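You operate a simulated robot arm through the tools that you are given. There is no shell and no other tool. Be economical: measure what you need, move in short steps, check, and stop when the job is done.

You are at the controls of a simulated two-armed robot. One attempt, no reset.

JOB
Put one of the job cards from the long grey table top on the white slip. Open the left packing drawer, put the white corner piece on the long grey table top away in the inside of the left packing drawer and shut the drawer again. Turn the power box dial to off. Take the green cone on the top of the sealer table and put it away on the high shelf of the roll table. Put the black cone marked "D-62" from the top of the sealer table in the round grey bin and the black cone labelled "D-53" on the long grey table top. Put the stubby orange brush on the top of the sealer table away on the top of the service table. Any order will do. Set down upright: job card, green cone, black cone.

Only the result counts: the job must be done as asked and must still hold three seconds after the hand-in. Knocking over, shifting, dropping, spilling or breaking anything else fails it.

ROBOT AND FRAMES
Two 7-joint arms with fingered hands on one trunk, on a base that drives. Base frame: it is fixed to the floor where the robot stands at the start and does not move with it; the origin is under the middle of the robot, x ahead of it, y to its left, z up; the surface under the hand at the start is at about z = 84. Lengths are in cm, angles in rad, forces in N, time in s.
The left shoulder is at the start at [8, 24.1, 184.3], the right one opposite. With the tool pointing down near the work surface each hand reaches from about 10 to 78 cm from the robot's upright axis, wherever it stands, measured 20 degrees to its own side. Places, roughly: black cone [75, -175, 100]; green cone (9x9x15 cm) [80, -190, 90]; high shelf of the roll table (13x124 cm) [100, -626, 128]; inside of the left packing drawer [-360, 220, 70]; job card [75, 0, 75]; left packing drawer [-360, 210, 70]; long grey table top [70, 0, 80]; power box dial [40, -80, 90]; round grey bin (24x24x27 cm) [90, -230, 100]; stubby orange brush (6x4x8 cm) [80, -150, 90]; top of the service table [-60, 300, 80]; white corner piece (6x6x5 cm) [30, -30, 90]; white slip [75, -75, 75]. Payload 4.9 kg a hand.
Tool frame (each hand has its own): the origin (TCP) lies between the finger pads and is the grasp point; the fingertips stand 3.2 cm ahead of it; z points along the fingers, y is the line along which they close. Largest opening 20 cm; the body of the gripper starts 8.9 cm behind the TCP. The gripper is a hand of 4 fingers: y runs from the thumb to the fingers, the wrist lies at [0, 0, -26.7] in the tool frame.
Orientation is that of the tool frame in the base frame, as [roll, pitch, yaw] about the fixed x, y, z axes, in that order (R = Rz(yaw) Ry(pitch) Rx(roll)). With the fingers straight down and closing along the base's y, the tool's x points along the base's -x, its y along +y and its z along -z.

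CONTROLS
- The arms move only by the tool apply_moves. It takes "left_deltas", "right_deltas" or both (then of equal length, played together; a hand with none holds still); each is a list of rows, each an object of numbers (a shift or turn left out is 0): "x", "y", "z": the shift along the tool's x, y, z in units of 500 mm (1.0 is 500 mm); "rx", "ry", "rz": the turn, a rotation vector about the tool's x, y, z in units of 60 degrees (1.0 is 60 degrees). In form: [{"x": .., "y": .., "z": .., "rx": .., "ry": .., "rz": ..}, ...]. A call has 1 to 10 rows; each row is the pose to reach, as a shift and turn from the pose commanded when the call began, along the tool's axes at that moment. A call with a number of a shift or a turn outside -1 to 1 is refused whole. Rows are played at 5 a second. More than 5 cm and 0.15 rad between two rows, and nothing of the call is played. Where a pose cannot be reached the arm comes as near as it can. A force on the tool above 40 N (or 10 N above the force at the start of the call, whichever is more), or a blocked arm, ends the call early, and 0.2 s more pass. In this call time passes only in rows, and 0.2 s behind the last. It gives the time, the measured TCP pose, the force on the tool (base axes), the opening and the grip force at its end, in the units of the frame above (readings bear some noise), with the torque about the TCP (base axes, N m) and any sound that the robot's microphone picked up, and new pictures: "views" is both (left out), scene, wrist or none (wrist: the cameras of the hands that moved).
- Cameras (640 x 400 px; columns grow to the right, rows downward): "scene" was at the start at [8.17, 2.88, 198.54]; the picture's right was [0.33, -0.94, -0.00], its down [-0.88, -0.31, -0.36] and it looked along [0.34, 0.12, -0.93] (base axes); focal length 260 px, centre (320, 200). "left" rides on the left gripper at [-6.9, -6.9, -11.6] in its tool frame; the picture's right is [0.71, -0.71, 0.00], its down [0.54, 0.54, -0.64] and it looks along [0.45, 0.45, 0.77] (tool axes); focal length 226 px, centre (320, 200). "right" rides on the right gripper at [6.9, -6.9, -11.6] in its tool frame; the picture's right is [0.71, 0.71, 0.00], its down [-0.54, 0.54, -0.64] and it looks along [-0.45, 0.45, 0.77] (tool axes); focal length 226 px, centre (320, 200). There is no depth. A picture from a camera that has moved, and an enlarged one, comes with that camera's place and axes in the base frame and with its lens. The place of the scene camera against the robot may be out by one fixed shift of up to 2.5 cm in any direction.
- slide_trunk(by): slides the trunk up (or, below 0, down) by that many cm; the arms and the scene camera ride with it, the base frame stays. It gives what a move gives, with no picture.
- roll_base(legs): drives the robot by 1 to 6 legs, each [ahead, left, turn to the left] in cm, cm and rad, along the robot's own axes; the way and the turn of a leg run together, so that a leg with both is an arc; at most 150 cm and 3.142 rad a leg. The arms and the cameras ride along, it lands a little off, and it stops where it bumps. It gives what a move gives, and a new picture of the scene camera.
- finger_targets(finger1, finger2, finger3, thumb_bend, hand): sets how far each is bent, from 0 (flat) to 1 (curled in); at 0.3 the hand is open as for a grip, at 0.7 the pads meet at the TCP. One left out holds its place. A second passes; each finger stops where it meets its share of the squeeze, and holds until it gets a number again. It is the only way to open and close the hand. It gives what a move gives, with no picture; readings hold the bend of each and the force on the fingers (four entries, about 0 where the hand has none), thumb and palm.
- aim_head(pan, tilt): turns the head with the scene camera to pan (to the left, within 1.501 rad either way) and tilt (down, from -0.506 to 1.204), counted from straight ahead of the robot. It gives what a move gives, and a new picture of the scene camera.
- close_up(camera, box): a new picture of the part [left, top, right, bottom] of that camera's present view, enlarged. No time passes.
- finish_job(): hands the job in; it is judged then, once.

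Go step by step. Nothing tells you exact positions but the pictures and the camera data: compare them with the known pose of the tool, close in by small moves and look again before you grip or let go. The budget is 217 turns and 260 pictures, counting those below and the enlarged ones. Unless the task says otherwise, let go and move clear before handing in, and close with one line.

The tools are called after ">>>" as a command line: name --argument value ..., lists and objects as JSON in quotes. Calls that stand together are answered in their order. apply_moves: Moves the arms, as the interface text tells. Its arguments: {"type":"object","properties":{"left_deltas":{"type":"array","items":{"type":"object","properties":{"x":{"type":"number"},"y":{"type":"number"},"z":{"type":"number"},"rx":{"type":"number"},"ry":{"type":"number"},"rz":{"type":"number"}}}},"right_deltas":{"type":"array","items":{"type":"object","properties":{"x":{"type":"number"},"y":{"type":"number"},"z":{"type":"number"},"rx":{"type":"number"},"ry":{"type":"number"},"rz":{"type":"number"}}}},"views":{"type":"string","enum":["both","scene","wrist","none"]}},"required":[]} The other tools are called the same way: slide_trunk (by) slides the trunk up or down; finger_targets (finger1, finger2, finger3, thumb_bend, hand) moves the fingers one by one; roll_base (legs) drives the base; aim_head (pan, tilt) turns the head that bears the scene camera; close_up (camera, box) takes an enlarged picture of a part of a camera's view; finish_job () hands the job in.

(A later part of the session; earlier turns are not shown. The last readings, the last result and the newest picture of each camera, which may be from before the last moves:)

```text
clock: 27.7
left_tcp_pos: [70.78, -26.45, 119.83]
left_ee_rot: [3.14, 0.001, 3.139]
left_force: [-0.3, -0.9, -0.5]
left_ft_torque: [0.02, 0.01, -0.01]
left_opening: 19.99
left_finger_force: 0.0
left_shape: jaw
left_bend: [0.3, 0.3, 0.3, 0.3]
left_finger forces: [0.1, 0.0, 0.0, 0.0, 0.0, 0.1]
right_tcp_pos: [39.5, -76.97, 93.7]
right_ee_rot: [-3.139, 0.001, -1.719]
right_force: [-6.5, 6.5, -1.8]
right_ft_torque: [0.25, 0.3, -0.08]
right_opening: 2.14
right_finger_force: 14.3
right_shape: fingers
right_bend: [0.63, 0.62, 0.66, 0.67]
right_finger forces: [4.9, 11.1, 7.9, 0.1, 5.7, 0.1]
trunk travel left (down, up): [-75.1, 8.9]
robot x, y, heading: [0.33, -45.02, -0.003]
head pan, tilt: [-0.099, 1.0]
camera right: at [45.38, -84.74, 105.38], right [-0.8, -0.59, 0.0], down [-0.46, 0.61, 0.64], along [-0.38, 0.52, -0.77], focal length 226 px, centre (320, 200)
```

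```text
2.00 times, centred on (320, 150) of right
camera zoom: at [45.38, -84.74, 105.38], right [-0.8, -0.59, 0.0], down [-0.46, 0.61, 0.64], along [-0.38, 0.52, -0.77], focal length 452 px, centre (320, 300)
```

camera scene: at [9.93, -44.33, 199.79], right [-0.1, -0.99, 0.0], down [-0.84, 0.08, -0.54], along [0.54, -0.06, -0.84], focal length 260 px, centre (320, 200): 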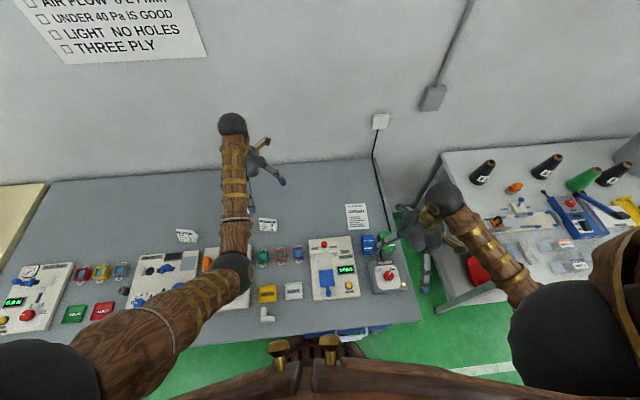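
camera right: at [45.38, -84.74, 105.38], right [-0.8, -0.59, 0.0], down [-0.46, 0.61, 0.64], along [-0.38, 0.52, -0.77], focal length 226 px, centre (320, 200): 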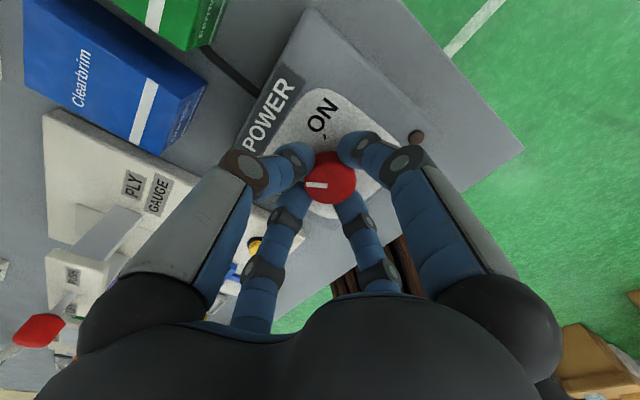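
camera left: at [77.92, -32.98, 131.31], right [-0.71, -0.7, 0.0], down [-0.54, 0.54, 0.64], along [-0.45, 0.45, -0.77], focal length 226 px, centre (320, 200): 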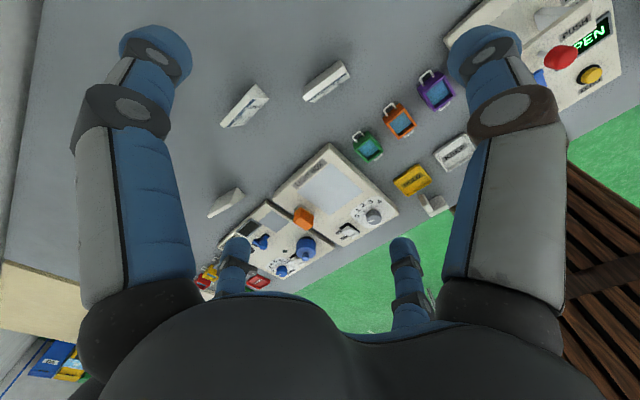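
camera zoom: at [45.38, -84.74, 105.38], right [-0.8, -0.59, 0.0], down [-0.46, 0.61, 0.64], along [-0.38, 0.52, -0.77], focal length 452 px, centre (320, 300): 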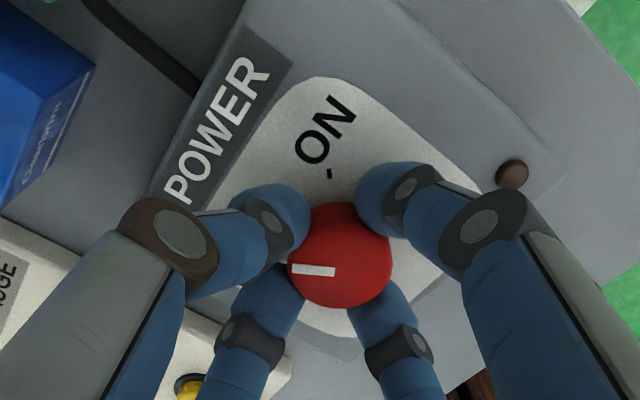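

Now it turned another ~24°. I release, rise and check.

>>> finger_targets --hand "right" --finger1 0.5 --finger2 0.5 --finger3 0.5 --thumb_bend 0.5

>>> apply_moves --right_deltas '[{"z": -0.08}, {"z": -0.16}, {"z": -0.24}, {"z": -0.32}, {"z": -0.4}, {"z": -0.48}]' --views "none"

>>> close_up --camera "right" --box '[200, 0, 440, 150]'

```text
clock: 28.7
left_tcp_pos: [70.98, -26.41, 119.86]
left_ee_rot: [3.141, 0.0, 3.14]
left_force: [0.1, 0.2, 0.1]
left_ft_torque: [-0.02, 0.01, 0.0]
left_opening: 19.99
left_finger_force: 0.0
left_shape: jaw
left_bend: [0.3, 0.3, 0.3, 0.3]
left_finger forces: [0.1, 0.1, 0.0, 0.0, 0.0, 0.0]
right_tcp_pos: [39.47, -77.22, 93.65]
right_ee_rot: [-3.138, 0.001, -1.721]
right_force: [0.2, -0.1, -0.5]
right_ft_torque: [-0.01, 0.0, -0.03]
right_opening: 6.88
right_finger_force: 0.1
right_shape: fingers
right_bend: [0.5, 0.5, 0.5, 0.5]
right_finger forces: [0.0, 0.0, 0.0, 0.1, 0.0, 0.1]
trunk travel left (down, up): [-75.1, 8.9]
robot x, y, heading: [-0.15, -44.96, -0.0]
head pan, tilt: [-0.099, 1.0]
```

```text
clock: 30.1
left_tcp_pos: [71.04, -26.38, 119.86]
left_ee_rot: [3.141, 0.001, 3.141]
left_force: [-0.5, -0.1, -0.8]
left_ft_torque: [-0.01, -0.04, 0.0]
left_opening: 19.98
left_finger_force: 0.1
left_shape: jaw
left_bend: [0.3, 0.3, 0.3, 0.3]
left_finger forces: [0.0, 0.1, 0.0, 0.0, 0.0, 0.0]
right_tcp_pos: [39.47, -77.21, 117.67]
right_ee_rot: [-3.137, 0.0, -1.721]
right_force: [-0.9, 0.6, -1.0]
right_ft_torque: [-0.02, 0.0, 0.01]
right_opening: 6.87
right_finger_force: 0.0
right_shape: fingers
right_bend: [0.5, 0.5, 0.5, 0.5]
right_finger forces: [0.1, 0.0, 0.0, 0.1, 0.0, 0.0]
trunk travel left (down, up): [-75.1, 8.9]
robot x, y, heading: [-0.17, -44.7, -0.007]
head pan, tilt: [-0.099, 1.0]
```

```text
2.67 times, centred on (320, 75) of right
camera zoom: at [45.24, -84.86, 129.47], right [-0.81, -0.59, 0.0], down [-0.46, 0.62, 0.64], along [-0.38, 0.52, -0.77], focal length 603 px, centre (320, 533)
```

zoom: 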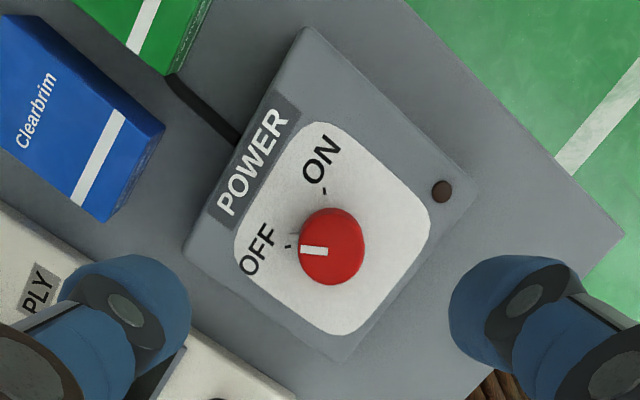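

The dial sits exactly on OFF. Now the card M near [70.5,-26.5]: I shape the left hand, align the yaw by 10° and descend partway.

>>> finger_targets --hand "left" --finger1 0.48 --finger2 0.4 --finger3 0.48 --thumb_bend 0.4

>>> apply_moves --left_deltas '[{"z": 0.08, "rz": 0.06}, {"z": 0.16, "rz": 0.12}, {"z": 0.24, "rz": 0.17}, {"z": 0.32, "rz": 0.17}, {"z": 0.4, "rz": 0.17}]' --views "both"

```text
clock: 31.1
left_tcp_pos: [70.86, -26.53, 119.75]
left_ee_rot: [-3.141, -0.002, 3.141]
left_force: [0.2, -0.5, 0.0]
left_ft_torque: [0.02, -0.01, 0.0]
left_opening: 9.22
left_finger_force: 0.0
left_shape: fingers
left_bend: [0.48, 0.4, 0.48, 0.4]
left_finger forces: [0.1, 0.1, 0.0, 0.0, 0.0, 0.1]
right_tcp_pos: [39.33, -77.08, 117.78]
right_ee_rot: [-3.137, 0.001, -1.721]
right_force: [0.5, -0.3, 0.2]
right_ft_torque: [0.01, 0.01, 0.0]
right_opening: 6.89
right_finger_force: 0.0
right_shape: fingers
right_bend: [0.5, 0.5, 0.5, 0.5]
right_finger forces: [0.0, 0.1, 0.0, 0.0, 0.1, 0.0]
trunk travel left (down, up): [-75.1, 8.9]
robot x, y, heading: [-0.02, -45.31, -0.005]
head pan, tilt: [-0.099, 1.0]
```

```text
clock: 32.3
left_tcp_pos: [70.98, -26.45, 99.73]
left_ee_rot: [-3.14, 0.0, 2.962]
left_force: [-0.1, -0.4, -0.5]
left_ft_torque: [0.03, 0.02, 0.01]
left_opening: 9.24
left_finger_force: 0.0
left_shape: fingers
left_bend: [0.48, 0.4, 0.48, 0.4]
left_finger forces: [0.0, 0.0, 0.1, 0.0, 0.0, 0.1]
right_tcp_pos: [39.48, -77.15, 117.78]
right_ee_rot: [-3.139, 0.0, -1.721]
right_force: [-0.2, -0.1, -0.5]
right_ft_torque: [0.01, 0.02, -0.03]
right_opening: 6.87
right_finger_force: 0.1
right_shape: fingers
right_bend: [0.5, 0.5, 0.5, 0.5]
right_finger forces: [0.0, 0.0, 0.0, 0.0, 0.0, 0.0]
trunk travel left (down, up): [-75.1, 8.9]
robot x, y, heading: [0.1, -45.02, -0.001]
head pan, tilt: [-0.099, 1.0]
camera scene: at [9.88, -44.62, 199.8], right [-0.1, -0.99, 0.0], down [-0.84, 0.09, -0.54], along [0.54, -0.05, -0.84], focal length 260 px, centre (320, 200)
camera left: at [76.55, -34.34, 111.36], right [-0.82, -0.57, 0.0], down [-0.44, 0.63, 0.64], along [-0.37, 0.53, -0.77], focal length 226 px, centre (320, 200)
```

scene: 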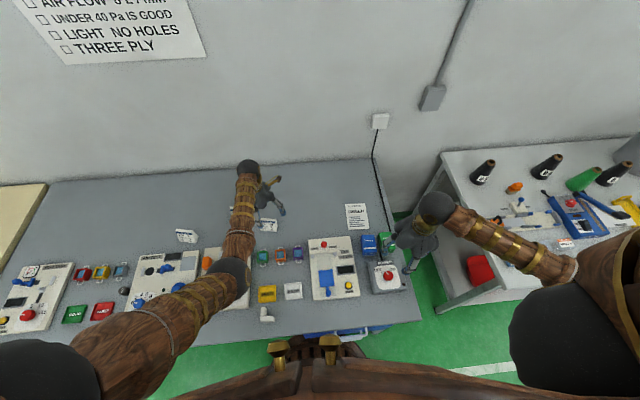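
left: 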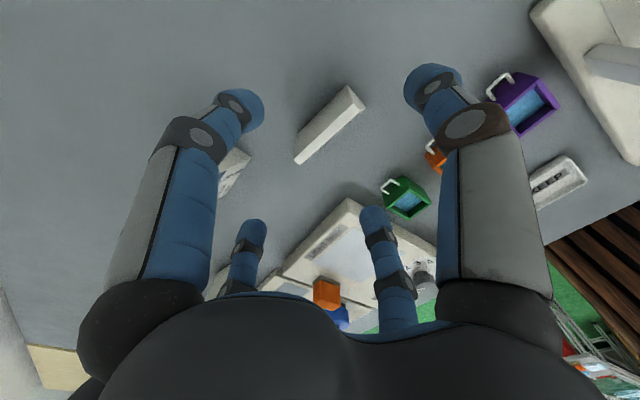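

The card lies along the closing line, centred about [70.2,-26.3]. I shift 0.8 cm and descend in steps.

>>> apply_moves --left_deltas '[{"x": 0.014, "z": 0.06}, {"x": 0.014, "z": 0.12}, {"x": 0.014, "z": 0.17}, {"x": 0.014, "z": 0.2}, {"x": 0.014, "z": 0.22}]' --views "wrist"

>>> close_up --camera "scene" --box '[200, 170, 330, 270]'

```text
clock: 33.5
left_tcp_pos: [70.3, -26.26, 88.91]
left_ee_rot: [-3.14, -0.001, 2.963]
left_force: [-0.3, 0.8, -0.2]
left_ft_torque: [0.01, -0.01, -0.01]
left_opening: 9.25
left_finger_force: 0.0
left_shape: fingers
left_bend: [0.48, 0.4, 0.48, 0.4]
left_finger forces: [0.1, 0.0, 0.0, 0.0, 0.0, 0.0]
right_tcp_pos: [39.45, -77.15, 117.7]
right_ee_rot: [-3.138, 0.003, -1.722]
right_force: [-0.8, -0.1, 0.3]
right_ft_torque: [-0.01, -0.02, -0.04]
right_opening: 6.92
right_finger_force: 0.0
right_shape: fingers
right_bend: [0.5, 0.5, 0.5, 0.5]
right_finger forces: [0.1, 0.1, 0.0, 0.0, 0.0, 0.0]
trunk travel left (down, up): [-75.1, 8.9]
robot x, y, heading: [-0.41, -45.36, 0.001]
head pan, tilt: [-0.099, 1.0]
camera left: at [75.86, -34.18, 100.42], right [-0.82, -0.57, 0.0], down [-0.44, 0.63, 0.64], along [-0.37, 0.53, -0.77], focal length 226 px, centre (320, 200)
```

left: 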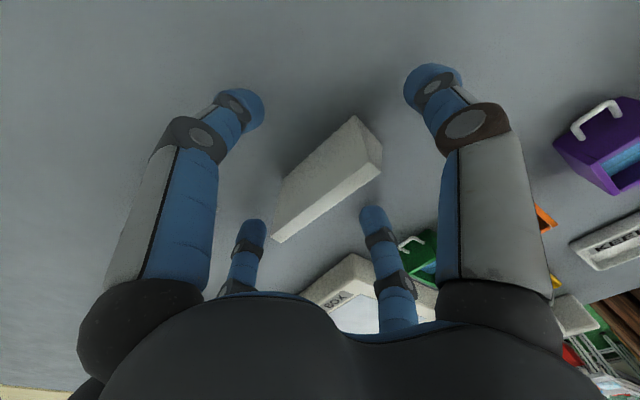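

```text
4.00 times, centred on (265, 220) of scene
camera zoom: at [9.81, -44.64, 199.8], right [-0.1, -0.99, 0.0], down [-0.84, 0.09, -0.54], along [0.54, -0.05, -0.84], focal length 1038 px, centre (540, 120)
```

zoom: 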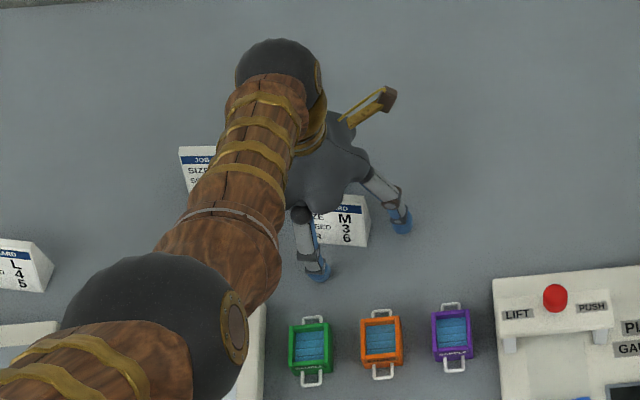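

Still above the table; I descend a little more in small steps.

>>> apply_moves --left_deltas '[{"z": 0.01}, {"z": 0.02}, {"z": 0.03}, {"z": 0.04}]' --views "wrist"

```text
clock: 34.3
left_tcp_pos: [70.81, -26.39, 88.28]
left_ee_rot: [3.138, 0.01, 2.962]
left_force: [-1.3, -0.3, 26.4]
left_ft_torque: [0.37, 2.08, 0.09]
left_opening: 9.2
left_finger_force: 13.7
left_shape: fingers
left_bend: [0.48, 0.4, 0.45, 0.4]
left_finger forces: [0.0, 0.0, 27.7, 0.0, 0.0, 0.0]
right_tcp_pos: [39.16, -77.2, 117.92]
right_ee_rot: [-3.137, 0.003, -1.72]
right_force: [-1.1, -0.4, 0.3]
right_ft_torque: [-0.01, 0.0, -0.02]
right_opening: 6.91
right_finger_force: 0.1
right_shape: fingers
right_bend: [0.5, 0.5, 0.5, 0.5]
right_finger forces: [0.0, 0.0, 0.1, 0.0, 0.0, 0.1]
trunk travel left (down, up): [-75.1, 8.9]
robot x, y, heading: [0.13, -44.97, -0.002]
head pan, tilt: [-0.099, 1.0]
stopped in row 3 (left hand): the force on the tool passed its limit at 42 N (the readings are from after the stop); the commanded pose is now the measured one
camera left: at [76.32, -34.26, 99.89], right [-0.82, -0.57, -0.01], down [-0.44, 0.63, 0.64], along [-0.36, 0.53, -0.77], focal length 226 px, centre (320, 200)
```

left: 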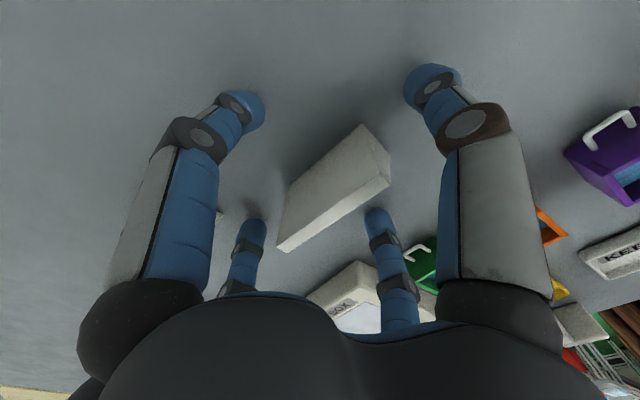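

Finger3 reached the table (TCP ≈88.3 ⇒ tips at 84). I raise slightly and close thumb and finger2 on the card ends.

>>> apply_moves --left_deltas '[{"x": 0.01, "z": -0.02}]' --views "none"

>>> finger_targets --hand "left" --finger2 0.52 --thumb_bend 0.52

>>> close_up --camera "left" --box '[160, 50, 480, 250]'

```text
clock: 34.7
left_tcp_pos: [69.97, -26.18, 88.85]
left_ee_rot: [3.14, 0.005, 2.958]
left_force: [0.1, -0.3, 0.6]
left_ft_torque: [0.0, 0.03, 0.02]
left_opening: 9.2
left_finger_force: 0.0
left_shape: fingers
left_bend: [0.48, 0.4, 0.48, 0.4]
left_finger forces: [0.0, 0.0, 0.0, 0.0, 0.0, 0.0]
right_tcp_pos: [39.38, -77.09, 117.63]
right_ee_rot: [-3.138, 0.002, -1.72]
right_force: [0.3, 0.3, 1.0]
right_ft_torque: [0.0, -0.02, -0.03]
right_opening: 6.86
right_finger_force: 0.0
right_shape: fingers
right_bend: [0.5, 0.5, 0.5, 0.5]
right_finger forces: [0.0, 0.0, 0.0, 0.0, 0.0, 0.0]
trunk travel left (down, up): [-75.1, 8.9]
robot x, y, heading: [0.12, -44.84, -0.001]
head pan, tilt: [-0.099, 1.0]
```

```text
clock: 35.7
left_tcp_pos: [70.08, -26.23, 88.85]
left_ee_rot: [3.14, 0.005, 2.96]
left_force: [0.6, 0.5, -0.3]
left_ft_torque: [0.0, 0.02, 0.02]
left_opening: 6.93
left_finger_force: 0.1
left_shape: fingers
left_bend: [0.48, 0.52, 0.48, 0.52]
left_finger forces: [0.0, 0.0, 0.0, 0.0, 0.1, 0.0]
right_tcp_pos: [39.47, -77.13, 117.74]
right_ee_rot: [-3.137, 0.003, -1.721]
right_force: [0.3, 0.1, -0.1]
right_ft_torque: [-0.04, 0.02, 0.02]
right_opening: 6.91
right_finger_force: 0.0
right_shape: fingers
right_bend: [0.5, 0.5, 0.5, 0.5]
right_finger forces: [0.0, 0.0, 0.0, 0.0, 0.0, 0.0]
trunk travel left (down, up): [-75.1, 8.9]
robot x, y, heading: [-0.0, -44.64, -0.0]
head pan, tilt: [-0.099, 1.0]
```

```text
2.00 times, centred on (320, 150) of left
camera zoom: at [75.67, -34.09, 100.5], right [-0.82, -0.57, 0.0], down [-0.44, 0.63, 0.64], along [-0.36, 0.53, -0.77], focal length 452 px, centre (320, 300)
```

zoom: 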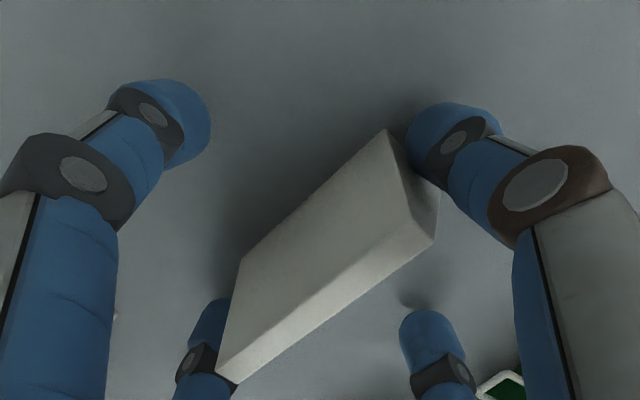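

Fingers are at both card ends. I close further until they grip.

>>> finger_targets --hand "left" --finger2 0.6 --thumb_bend 0.6

>>> close_up --camera "left" --box '[160, 50, 480, 250]'

```text
clock: 36.7
left_tcp_pos: [70.06, -26.2, 88.96]
left_ee_rot: [3.138, 0.005, 2.96]
left_force: [0.8, -0.2, 2.7]
left_ft_torque: [0.03, -0.02, -0.02]
left_opening: 6.43
left_finger_force: 8.3
left_shape: fingers
left_bend: [0.48, 0.55, 0.48, 0.57]
left_finger forces: [0.1, 8.1, 0.0, 0.1, 8.4, 0.0]
right_tcp_pos: [39.38, -77.12, 117.8]
right_ee_rot: [-3.138, 0.002, -1.722]
right_force: [0.3, -0.1, -0.3]
right_ft_torque: [0.01, 0.0, 0.02]
right_opening: 6.9
right_finger_force: 0.0
right_shape: fingers
right_bend: [0.5, 0.5, 0.5, 0.5]
right_finger forces: [0.1, 0.1, 0.0, 0.0, 0.1, 0.0]
trunk travel left (down, up): [-75.1, 8.9]
robot x, y, heading: [0.14, -45.2, 0.002]
head pan, tilt: [-0.099, 1.0]
```

```text
2.00 times, centred on (320, 150) of left
camera zoom: at [75.65, -34.09, 100.54], right [-0.82, -0.57, -0.01], down [-0.44, 0.63, 0.64], along [-0.36, 0.53, -0.77], focal length 452 px, centre (320, 300)
```

zoom: 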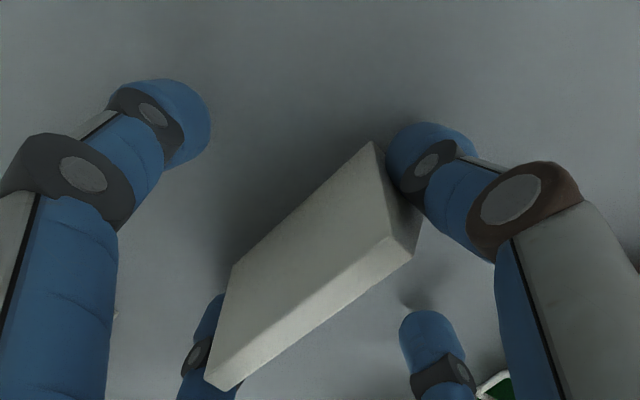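

Both ends are gripped with ~8 N. Lift and check.

>>> apply_moves --left_deltas '[{"z": -0.03}, {"z": -0.08}, {"z": -0.16}, {"z": -0.24}, {"z": -0.32}]' --views "both"

```text
clock: 37.9
left_tcp_pos: [70.03, -26.24, 104.97]
left_ee_rot: [3.14, 0.005, 2.961]
left_force: [0.0, 0.7, 0.4]
left_ft_torque: [-0.02, 0.03, -0.03]
left_opening: 6.36
left_finger_force: 8.1
left_shape: fingers
left_bend: [0.48, 0.55, 0.48, 0.57]
left_finger forces: [0.0, 8.1, 0.1, 0.0, 8.0, 0.0]
right_tcp_pos: [39.36, -77.14, 117.87]
right_ee_rot: [-3.137, 0.001, -1.722]
right_force: [-0.5, -0.9, 0.9]
right_ft_torque: [-0.01, 0.0, 0.0]
right_opening: 6.88
right_finger_force: 0.1
right_shape: fingers
right_bend: [0.5, 0.5, 0.5, 0.5]
right_finger forces: [0.1, 0.0, 0.1, 0.0, 0.0, 0.0]
trunk travel left (down, up): [-75.1, 8.9]
robot x, y, heading: [-0.32, -45.15, 0.001]
head pan, tilt: [-0.099, 1.0]
camera scene: at [9.71, -44.68, 199.79], right [-0.1, -0.99, 0.0], down [-0.84, 0.09, -0.54], along [0.54, -0.05, -0.84], focal length 260 px, centre (320, 200)
camera left: at [75.5, -34.11, 116.54], right [-0.82, -0.57, 0.0], down [-0.44, 0.63, 0.64], along [-0.36, 0.53, -0.77], focal length 226 px, centre (320, 200)
```

scene: 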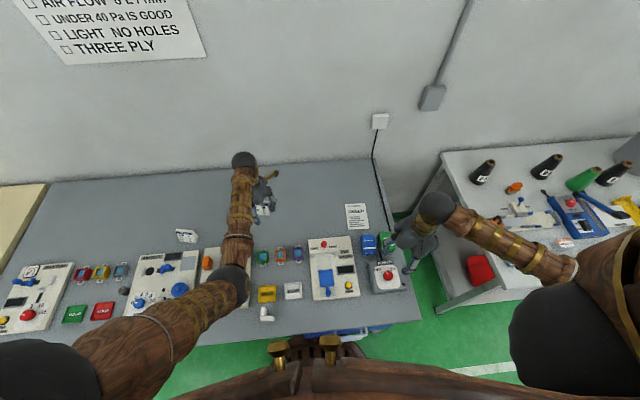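
left: 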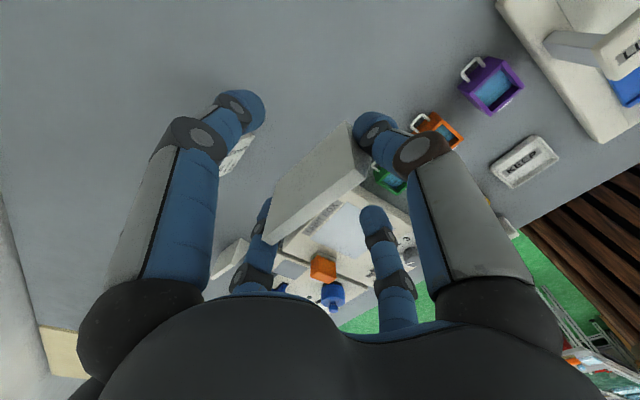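

The card is held. The slip is near [72,-71]; I drive 45 cm to the right.

>>> roll_base --legs '[[0, -45, 0]]'

>>> apply_moves --left_deltas '[{"x": 0.0}]' --views "wrist"

>>> close_up --camera "scene" --box '[160, 130, 400, 280]'

```text
clock: 39.7
left_tcp_pos: [69.82, -44.82, 104.41]
left_ee_rot: [-3.138, 0.003, 2.986]
left_force: [0.4, 0.6, -0.6]
left_ft_torque: [-0.05, 0.08, 0.02]
left_opening: 6.4
left_finger_force: 7.8
left_shape: fingers
left_bend: [0.48, 0.55, 0.48, 0.57]
left_finger forces: [0.0, 8.3, 0.0, 0.0, 8.3, 0.1]
right_tcp_pos: [40.71, -96.51, 117.7]
right_ee_rot: [3.139, -0.004, -1.695]
right_force: [1.4, 0.0, 0.2]
right_ft_torque: [-0.12, 0.1, 0.03]
right_opening: 6.92
right_finger_force: 0.0
right_shape: fingers
right_bend: [0.5, 0.5, 0.5, 0.5]
right_finger forces: [0.1, 0.1, 0.1, 0.0, 0.1, 0.0]
trunk travel left (down, up): [-75.1, 8.9]
robot x, y, heading: [-0.53, -65.99, 0.022]
head pan, tilt: [-0.099, 1.0]
stopped in leg 1: the robot was blocked; the commanded pose is now the measured one
camera scene: at [10.53, -64.38, 199.72], right [-0.07, -1.0, 0.01], down [-0.84, 0.06, -0.54], along [0.53, -0.04, -0.84], focal length 260 px, centre (320, 200)
```

scene: 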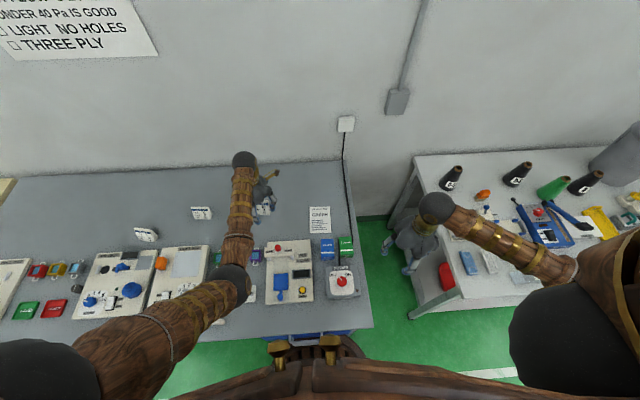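

```text
clock: 40.1
left_tcp_pos: [68.7, -45.84, 105.3]
left_ee_rot: [3.138, 0.012, 2.982]
left_force: [-0.7, 0.5, -0.3]
left_ft_torque: [0.0, -0.08, 0.02]
left_opening: 6.38
left_finger_force: 7.9
left_shape: fingers
left_bend: [0.48, 0.55, 0.48, 0.57]
left_finger forces: [0.0, 8.2, 0.1, 0.0, 8.2, 0.0]
right_tcp_pos: [39.08, -97.52, 117.95]
right_ee_rot: [-3.131, 0.003, -1.699]
right_force: [-0.3, 0.2, 0.3]
right_ft_torque: [0.03, -0.06, -0.02]
right_opening: 6.94
right_finger_force: 0.1
right_shape: fingers
right_bend: [0.5, 0.5, 0.5, 0.5]
right_finger forces: [0.0, 0.0, 0.1, 0.0, 0.0, 0.0]
trunk travel left (down, up): [-75.1, 8.9]
robot x, y, heading: [-0.69, -66.49, 0.024]
head pan, tilt: [-0.099, 1.0]
camera left: at [74.35, -53.66, 117.0], right [-0.81, -0.59, -0.01], down [-0.46, 0.62, 0.64], along [-0.37, 0.52, -0.77], focal length 226 px, centre (320, 200)
```

left: 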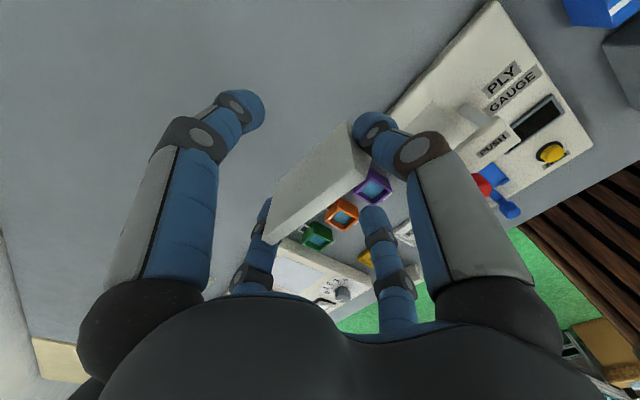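

```text
2.67 times, centred on (280, 205) of scene
camera zoom: at [8.4, -65.69, 199.85], right [-0.08, -1.0, 0.0], down [-0.84, 0.07, -0.54], along [0.54, -0.04, -0.84], focal length 692 px, centre (427, 187)
```

zoom: 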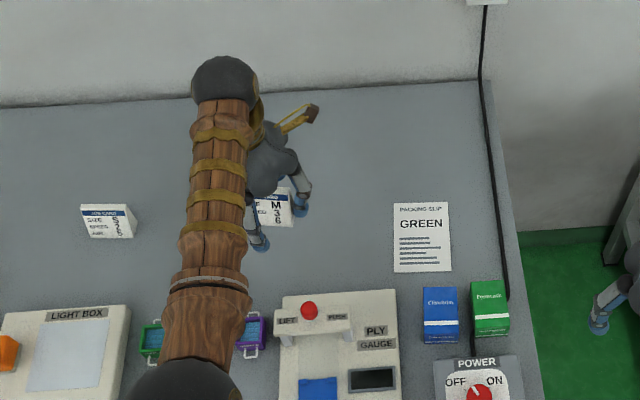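

The base got blocked (probably by the table's leg), at y≈-66. The slip is now within arm range if I lower the trunk; first raise the hands, then lower 15 cm.

>>> apply_moves --left_deltas '[{"z": -0.08}, {"z": -0.16}, {"z": -0.24}, {"z": -0.3}]' --right_deltas '[{"z": -0.04}, {"z": -0.08}, {"z": -0.12}, {"z": -0.16}]' --views "none"

>>> slide_trunk --by -15

>>> aim_head --pan -0.3 --tilt 1.2

```text
clock: 41.1
left_tcp_pos: [69.23, -45.66, 120.0]
left_ee_rot: [3.139, 0.008, 2.985]
left_force: [0.1, 0.0, -1.1]
left_ft_torque: [-0.02, 0.04, 0.0]
left_opening: 6.43
left_finger_force: 8.2
left_shape: fingers
left_bend: [0.48, 0.55, 0.48, 0.57]
left_finger forces: [0.0, 8.2, 0.1, 0.0, 8.1, 0.0]
right_tcp_pos: [40.07, -97.32, 125.69]
right_ee_rot: [-3.139, 0.0, -1.697]
right_force: [0.9, -0.5, -0.1]
right_ft_torque: [0.01, 0.01, -0.01]
right_opening: 6.91
right_finger_force: 0.0
right_shape: fingers
right_bend: [0.5, 0.5, 0.5, 0.5]
right_finger forces: [0.0, 0.1, 0.0, 0.0, 0.0, 0.0]
trunk travel left (down, up): [-75.1, 8.9]
robot x, y, heading: [-0.67, -66.08, 0.025]
head pan, tilt: [-0.099, 1.0]
```

```text
clock: 42.8
left_tcp_pos: [69.09, -45.58, 105.0]
left_ee_rot: [3.14, 0.009, 2.984]
left_force: [0.3, -0.8, -0.3]
left_ft_torque: [0.01, 0.02, -0.01]
left_opening: 6.4
left_finger_force: 8.6
left_shape: fingers
left_bend: [0.48, 0.55, 0.48, 0.57]
left_finger forces: [0.0, 8.2, 0.0, 0.1, 8.1, 0.1]
right_tcp_pos: [39.62, -97.3, 110.82]
right_ee_rot: [-3.138, 0.001, -1.695]
right_force: [0.4, 0.4, -0.8]
right_ft_torque: [0.0, 0.02, 0.01]
right_opening: 6.92
right_finger_force: 0.1
right_shape: fingers
right_bend: [0.5, 0.5, 0.5, 0.5]
right_finger forces: [0.0, 0.0, 0.1, 0.0, 0.0, 0.1]
trunk travel left (down, up): [-60.1, 23.9]
robot x, y, heading: [-0.61, -66.32, 0.022]
head pan, tilt: [-0.099, 1.0]
```

```text
clock: 43.5
left_tcp_pos: [69.04, -45.79, 105.08]
left_ee_rot: [3.139, 0.009, 2.985]
left_force: [0.3, 0.2, -1.1]
left_ft_torque: [-0.01, -0.01, 0.03]
left_opening: 6.39
left_finger_force: 8.3
left_shape: fingers
left_bend: [0.48, 0.55, 0.48, 0.57]
left_finger forces: [0.0, 8.2, 0.0, 0.0, 8.2, 0.1]
right_tcp_pos: [39.76, -97.23, 110.75]
right_ee_rot: [-3.137, 0.0, -1.699]
right_force: [0.3, 0.3, -0.1]
right_ft_torque: [0.04, 0.0, 0.0]
right_opening: 6.93
right_finger_force: 0.1
right_shape: fingers
right_bend: [0.5, 0.5, 0.5, 0.5]
right_finger forces: [0.0, 0.0, 0.0, 0.0, 0.0, 0.0]
trunk travel left (down, up): [-60.1, 23.9]
robot x, y, heading: [-0.5, -66.17, 0.02]
head pan, tilt: [-0.3, 1.201]
camera scene: at [7.79, -66.49, 183.54], right [-0.27, -0.96, 0.0], down [-0.9, 0.25, -0.36], along [0.35, -0.1, -0.93], focal length 260 px, centre (320, 200)
```

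scene: 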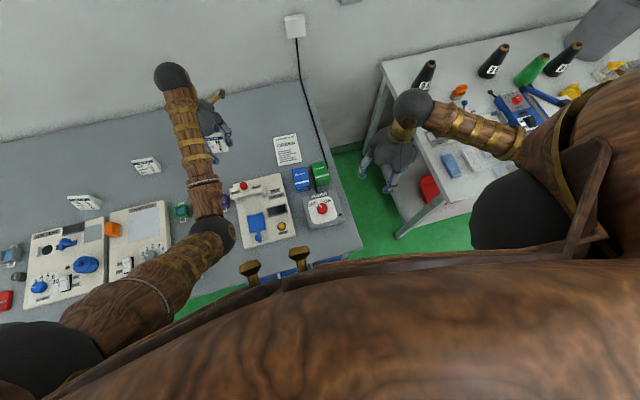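

Slip centre about [72,-70.5]. I carry the card there with the left arm.

>>> apply_moves --left_deltas '[{"x": -0.023, "y": -0.081}, {"x": -0.046, "y": -0.161}, {"x": -0.069, "y": -0.242}, {"x": -0.092, "y": -0.323}, {"x": -0.115, "y": -0.403}, {"x": -0.138, "y": -0.484}]' --views "both"

>>> close_up --camera "scene" --box '[220, 90, 380, 190]'

```text
clock: 44.9
left_tcp_pos: [71.96, -70.84, 105.1]
left_ee_rot: [3.139, 0.008, 2.985]
left_force: [0.5, 0.3, -1.6]
left_ft_torque: [0.02, -0.01, 0.02]
left_opening: 6.41
left_finger_force: 8.5
left_shape: fingers
left_bend: [0.48, 0.55, 0.48, 0.57]
left_finger forces: [0.0, 8.1, 0.1, 0.0, 8.1, 0.0]
right_tcp_pos: [39.8, -97.45, 110.69]
right_ee_rot: [-3.138, 0.001, -1.695]
right_force: [0.5, 0.0, -0.4]
right_ft_torque: [0.03, 0.02, 0.0]
right_opening: 6.88
right_finger_force: 0.0
right_shape: fingers
right_bend: [0.5, 0.5, 0.5, 0.5]
right_finger forces: [0.1, 0.1, 0.0, 0.0, 0.0, 0.0]
trunk travel left (down, up): [-60.1, 23.9]
robot x, y, heading: [-0.6, -65.94, 0.02]
head pan, tilt: [-0.3, 1.201]
camera scene: at [7.82, -66.69, 183.53], right [-0.27, -0.96, 0.0], down [-0.9, 0.25, -0.36], along [0.35, -0.1, -0.93], focal length 260 px, centre (320, 200)
camera left: at [77.77, -78.55, 116.6], right [-0.81, -0.59, -0.01], down [-0.46, 0.62, 0.64], along [-0.37, 0.52, -0.77], focal length 226 px, centre (320, 200)
```

scene: 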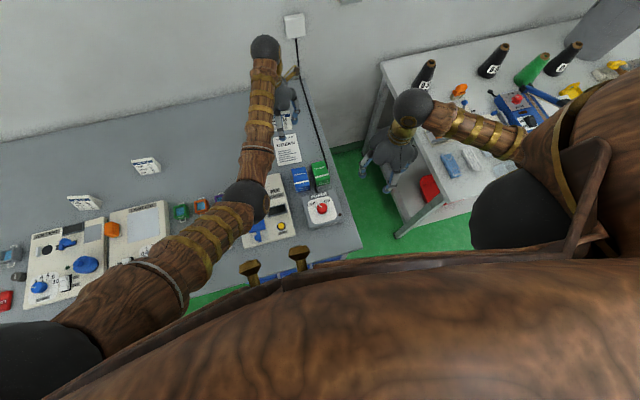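
left: 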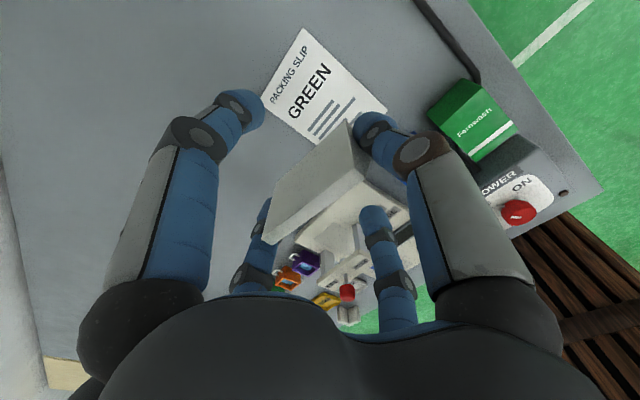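

```text
4.00 times, centred on (300, 140) of scene
camera zoom: at [7.82, -66.69, 183.53], right [-0.27, -0.96, 0.0], down [-0.9, 0.25, -0.36], along [0.35, -0.1, -0.93], focal length 1038 px, centre (400, 440)
```

zoom: 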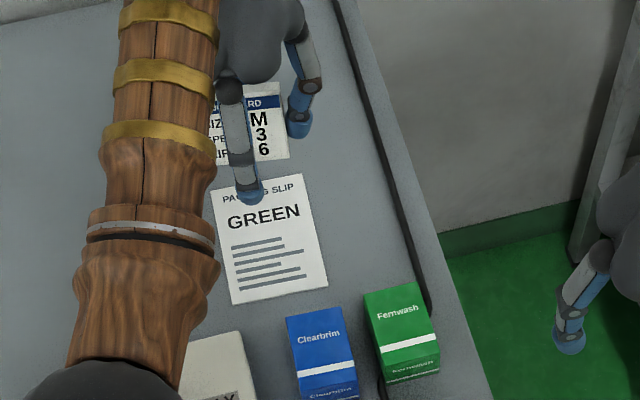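

The slip corners give a centre of about [71.6,-71], right below the hand. I lower the card onto it.

>>> apply_moves --left_deltas '[{"z": 0.08}, {"z": 0.16}, {"z": 0.24}, {"z": 0.28}, {"z": 0.3}, {"z": 0.31}, {"z": 0.318}]' --views "wrist"

>>> close_up --camera "scene" --box '[220, 90, 380, 190]'

```text
clock: 46.5
left_tcp_pos: [72.3, -70.67, 89.37]
left_ee_rot: [3.14, 0.01, 2.984]
left_force: [-0.1, -0.4, 0.5]
left_ft_torque: [0.03, -0.02, 0.01]
left_opening: 6.42
left_finger_force: 8.0
left_shape: fingers
left_bend: [0.48, 0.55, 0.48, 0.57]
left_finger forces: [0.1, 8.1, 0.1, 0.0, 8.2, 0.0]
right_tcp_pos: [39.7, -97.33, 110.73]
right_ee_rot: [-3.14, 0.001, -1.697]
right_force: [0.5, -0.2, 0.0]
right_ft_torque: [0.0, 0.03, -0.01]
right_opening: 6.91
right_finger_force: 0.1
right_shape: fingers
right_bend: [0.5, 0.5, 0.5, 0.5]
right_finger forces: [0.1, 0.1, 0.0, 0.0, 0.1, 0.0]
trunk travel left (down, up): [-60.1, 23.9]
robot x, y, heading: [-0.47, -66.03, 0.024]
head pan, tilt: [-0.3, 1.201]
camera left: at [77.94, -78.44, 100.89], right [-0.81, -0.59, -0.01], down [-0.46, 0.62, 0.64], along [-0.37, 0.52, -0.77], focal length 226 px, centre (320, 200)
```

left: 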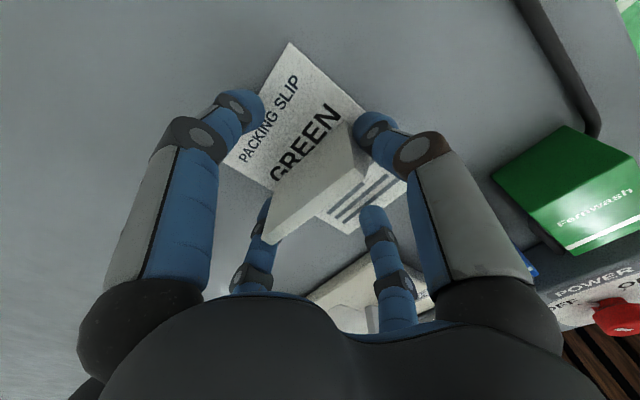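

```text
4.00 times, centred on (300, 140) of scene
camera zoom: at [7.77, -66.5, 183.54], right [-0.27, -0.96, 0.0], down [-0.9, 0.25, -0.36], along [0.35, -0.1, -0.93], focal length 1038 px, centre (400, 440)
```

zoom: 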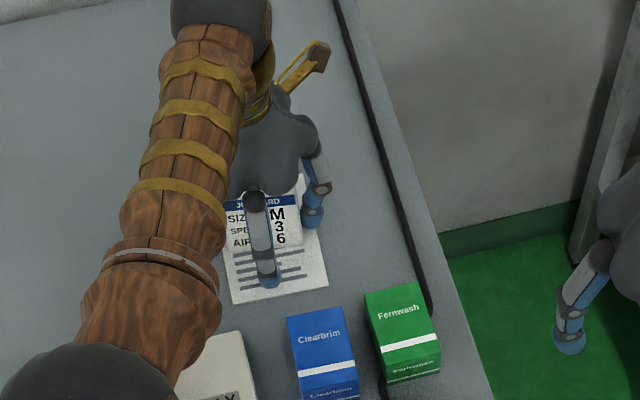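

The card's left end is right at the slip's edge, so I shift it 1.6 cm to the right before setting down.

>>> apply_moves --left_deltas '[{"z": -0.01}, {"x": -0.005, "y": -0.032, "z": -0.01}, {"x": -0.005, "y": -0.032, "z": 0.004}]' --views "none"

>>> close_up --camera "left" --box '[160, 30, 480, 250]'

>>> close_up --camera "scene" --box '[250, 110, 330, 170]'

```text
clock: 47.3
left_tcp_pos: [72.23, -72.25, 89.1]
left_ee_rot: [3.138, 0.01, 2.984]
left_force: [0.6, -1.1, 7.5]
left_ft_torque: [0.12, 0.0, 0.02]
left_opening: 6.41
left_finger_force: 9.8
left_shape: fingers
left_bend: [0.48, 0.55, 0.48, 0.57]
left_finger forces: [0.0, 8.6, 0.0, 0.1, 9.1, 0.0]
right_tcp_pos: [39.64, -97.3, 110.73]
right_ee_rot: [-3.136, 0.003, -1.696]
right_force: [0.3, 0.8, -0.6]
right_ft_torque: [0.0, -0.02, 0.02]
right_opening: 6.92
right_finger_force: 0.1
right_shape: fingers
right_bend: [0.5, 0.5, 0.5, 0.5]
right_finger forces: [0.0, 0.0, 0.0, 0.0, 0.1, 0.1]
trunk travel left (down, up): [-60.1, 23.9]
robot x, y, heading: [-0.32, -66.12, 0.024]
head pan, tilt: [-0.3, 1.201]
```

```text
1.82 times, centred on (320, 140) of left
camera zoom: at [77.92, -80.11, 100.81], right [-0.81, -0.59, -0.01], down [-0.46, 0.62, 0.64], along [-0.37, 0.52, -0.77], focal length 411 px, centre (320, 309)
```

zoom: 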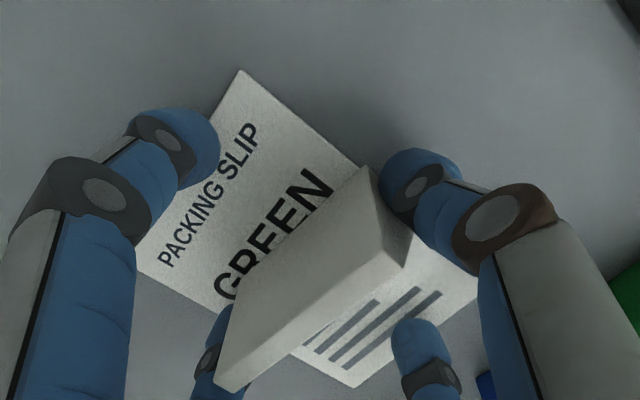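

```text
6.67 times, centred on (290, 140) of scene
camera zoom: at [7.62, -66.5, 183.57], right [-0.27, -0.96, 0.0], down [-0.9, 0.25, -0.36], along [0.35, -0.1, -0.93], focal length 1731 px, centre (520, 600)
```

zoom: 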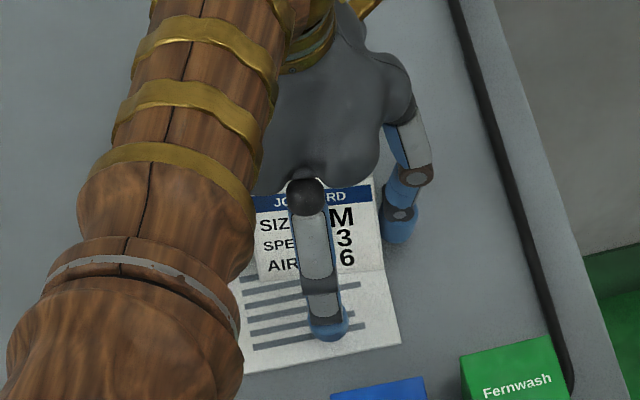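

The card stands on the slip within its edges. Release and raise.

>>> finger_targets --hand "left" --finger2 0.47 --thumb_bend 0.47

>>> apply_moves --left_deltas '[{"z": -0.04}, {"z": -0.1}, {"z": -0.18}, {"z": -0.26}, {"z": -0.34}, {"z": -0.42}]' --views "none"

>>> close_up --camera "left" --box '[160, 0, 480, 220]'

```text
clock: 48.3
left_tcp_pos: [72.26, -72.42, 88.91]
left_ee_rot: [3.14, 0.01, 2.984]
left_force: [-0.2, 0.6, -0.2]
left_ft_torque: [0.01, 0.02, -0.02]
left_opening: 7.8
left_finger_force: 0.1
left_shape: fingers
left_bend: [0.48, 0.47, 0.48, 0.47]
left_finger forces: [0.1, 0.0, 0.0, 0.1, 0.0, 0.0]
right_tcp_pos: [39.66, -97.34, 110.81]
right_ee_rot: [-3.139, 0.001, -1.696]
right_force: [0.2, -0.1, 0.2]
right_ft_torque: [0.02, 0.0, 0.0]
right_opening: 6.92
right_finger_force: 0.0
right_shape: fingers
right_bend: [0.5, 0.5, 0.5, 0.5]
right_finger forces: [0.0, 0.0, 0.0, 0.0, 0.0, 0.0]
trunk travel left (down, up): [-60.1, 23.9]
robot x, y, heading: [-0.3, -65.86, 0.019]
head pan, tilt: [-0.3, 1.201]
```

```text
clock: 49.7
left_tcp_pos: [71.98, -72.35, 110.09]
left_ee_rot: [3.141, 0.008, 2.985]
left_force: [-0.1, 0.2, -0.1]
left_ft_torque: [-0.04, 0.0, -0.02]
left_opening: 7.78
left_finger_force: 0.0
left_shape: fingers
left_bend: [0.48, 0.47, 0.48, 0.47]
left_finger forces: [0.1, 0.0, 0.0, 0.1, 0.0, 0.0]
right_tcp_pos: [39.67, -97.28, 110.75]
right_ee_rot: [-3.138, 0.002, -1.697]
right_force: [0.6, 0.4, 0.5]
right_ft_torque: [0.02, -0.03, 0.01]
right_opening: 6.9
right_finger_force: 0.0
right_shape: fingers
right_bend: [0.5, 0.5, 0.5, 0.5]
right_finger forces: [0.1, 0.1, 0.0, 0.0, 0.0, 0.0]
trunk travel left (down, up): [-60.1, 23.9]
robot x, y, heading: [-0.61, -66.19, 0.024]
head pan, tilt: [-0.3, 1.201]
```

```text
1.82 times, centred on (320, 110) of left
camera zoom: at [77.63, -80.13, 121.73], right [-0.81, -0.59, -0.01], down [-0.46, 0.62, 0.64], along [-0.37, 0.52, -0.77], focal length 411 px, centre (320, 364)
```

zoom: 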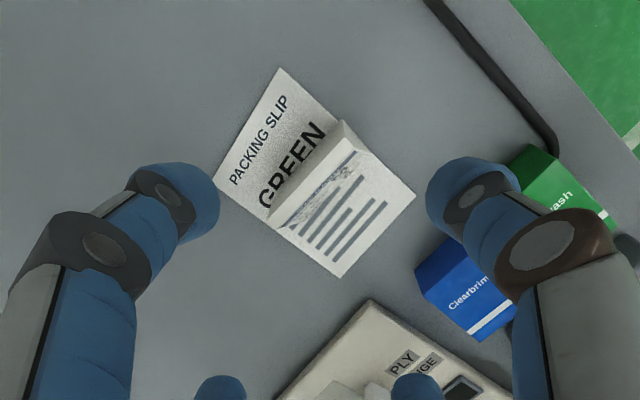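

The card is well placed. Next the sealer table: I back off 25 cm and look right.

>>> roll_base --legs '[[-25, 0, -0.022]]'

>>> aim_head --pan -1.0 --tilt 0.75

```text
clock: 51.6
left_tcp_pos: [47.2, -73.99, 109.77]
left_ee_rot: [3.141, 0.008, 2.967]
left_force: [0.1, 0.6, -1.2]
left_ft_torque: [0.0, 0.01, -0.01]
left_opening: 7.83
left_finger_force: 0.0
left_shape: fingers
left_bend: [0.48, 0.47, 0.48, 0.47]
left_finger forces: [0.0, 0.0, 0.1, 0.0, 0.0, 0.0]
right_tcp_pos: [14.5, -98.27, 110.66]
right_ee_rot: [-3.14, 0.002, -1.716]
right_force: [0.8, -0.5, 0.2]
right_ft_torque: [-0.01, 0.02, 0.01]
right_opening: 6.92
right_finger_force: 0.0
right_shape: fingers
right_bend: [0.5, 0.5, 0.5, 0.5]
right_finger forces: [0.0, 0.1, 0.1, 0.0, 0.0, 0.1]
trunk travel left (down, up): [-60.1, 23.9]
robot x, y, heading: [-25.65, -66.55, 0.005]
head pan, tilt: [-0.3, 1.201]
camera scene: at [-16.82, -67.02, 183.51], right [-0.29, -0.96, 0.0], down [-0.89, 0.27, -0.36], along [0.34, -0.11, -0.93], focal length 260 px, centre (320, 200)
```

scene: 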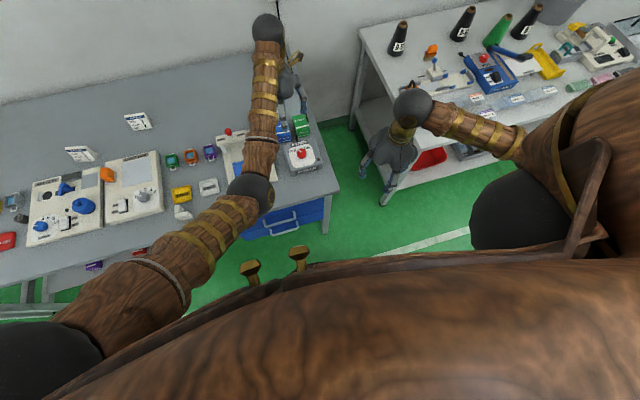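

```text
clock: 52.6
left_tcp_pos: [47.02, -73.99, 109.98]
left_ee_rot: [3.141, 0.009, 2.968]
left_force: [0.2, -0.1, -0.6]
left_ft_torque: [-0.01, 0.04, -0.01]
left_opening: 7.8
left_finger_force: 0.1
left_shape: fingers
left_bend: [0.48, 0.47, 0.48, 0.47]
left_finger forces: [0.0, 0.1, 0.0, 0.0, 0.0, 0.0]
right_tcp_pos: [14.27, -98.4, 110.8]
right_ee_rot: [-3.138, 0.003, -1.715]
right_force: [0.9, 0.1, 0.2]
right_ft_torque: [0.0, -0.02, -0.03]
right_opening: 6.9
right_finger_force: 0.1
right_shape: fingers
right_bend: [0.5, 0.5, 0.5, 0.5]
right_finger forces: [0.0, 0.0, 0.0, 0.0, 0.1, 0.0]
trunk travel left (down, up): [-60.1, 23.9]
robot x, y, heading: [-25.45, -66.85, 0.005]
head pan, tilt: [-1.0, 0.75]
camera scene: at [-17.94, -72.34, 186.7], right [-0.84, -0.55, 0.0], down [-0.37, 0.57, -0.73], along [0.4, -0.61, -0.68], focal length 260 px, centre (320, 200)
```

scene: 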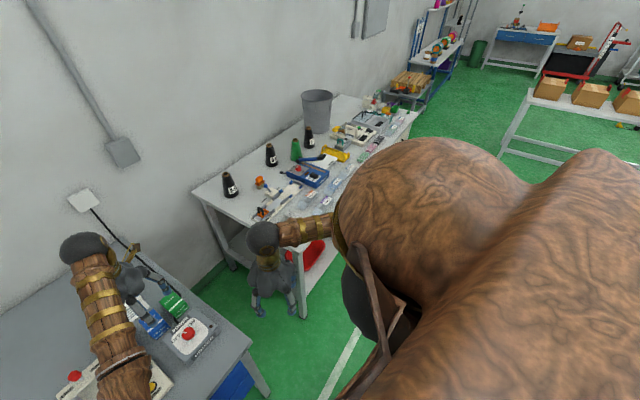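

Sealer table visible: three black cones, a green one, the orange brush. Enlarge to read the labels.

>>> close_up --camera "scene" --box '[190, 80, 430, 230]'

>>> close_up --camera "scene" --box '[215, 120, 335, 200]'

```text
2.67 times, centred on (310, 155) of scene
camera zoom: at [-17.94, -72.34, 186.7], right [-0.84, -0.55, 0.0], down [-0.37, 0.57, -0.73], along [0.4, -0.61, -0.68], focal length 692 px, centre (347, 320)
```

zoom: 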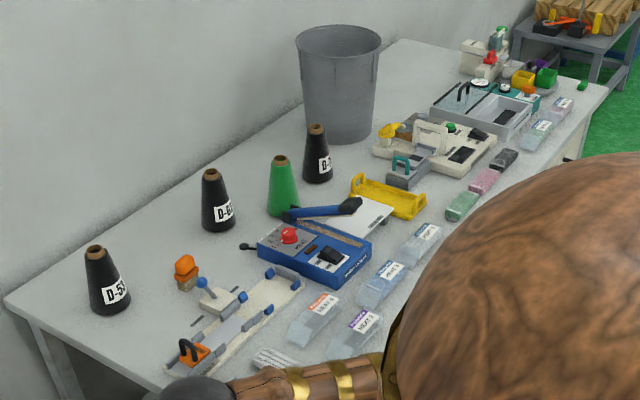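

```text
5.00 times, centred on (275, 160) of scene
camera zoom: at [-17.94, -72.34, 186.7], right [-0.84, -0.55, 0.0], down [-0.37, 0.57, -0.73], along [0.4, -0.61, -0.68], focal length 1298 px, centre (545, 400)
```

zoom: 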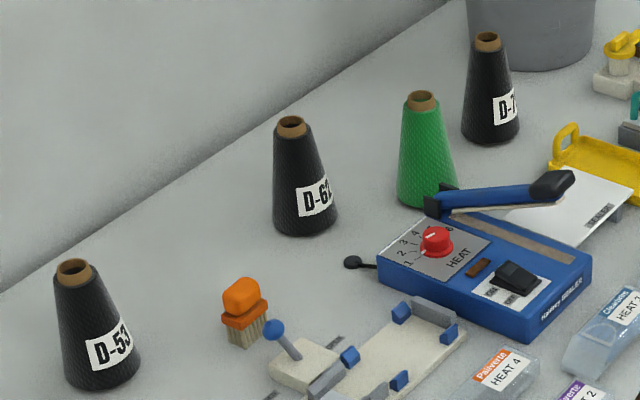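

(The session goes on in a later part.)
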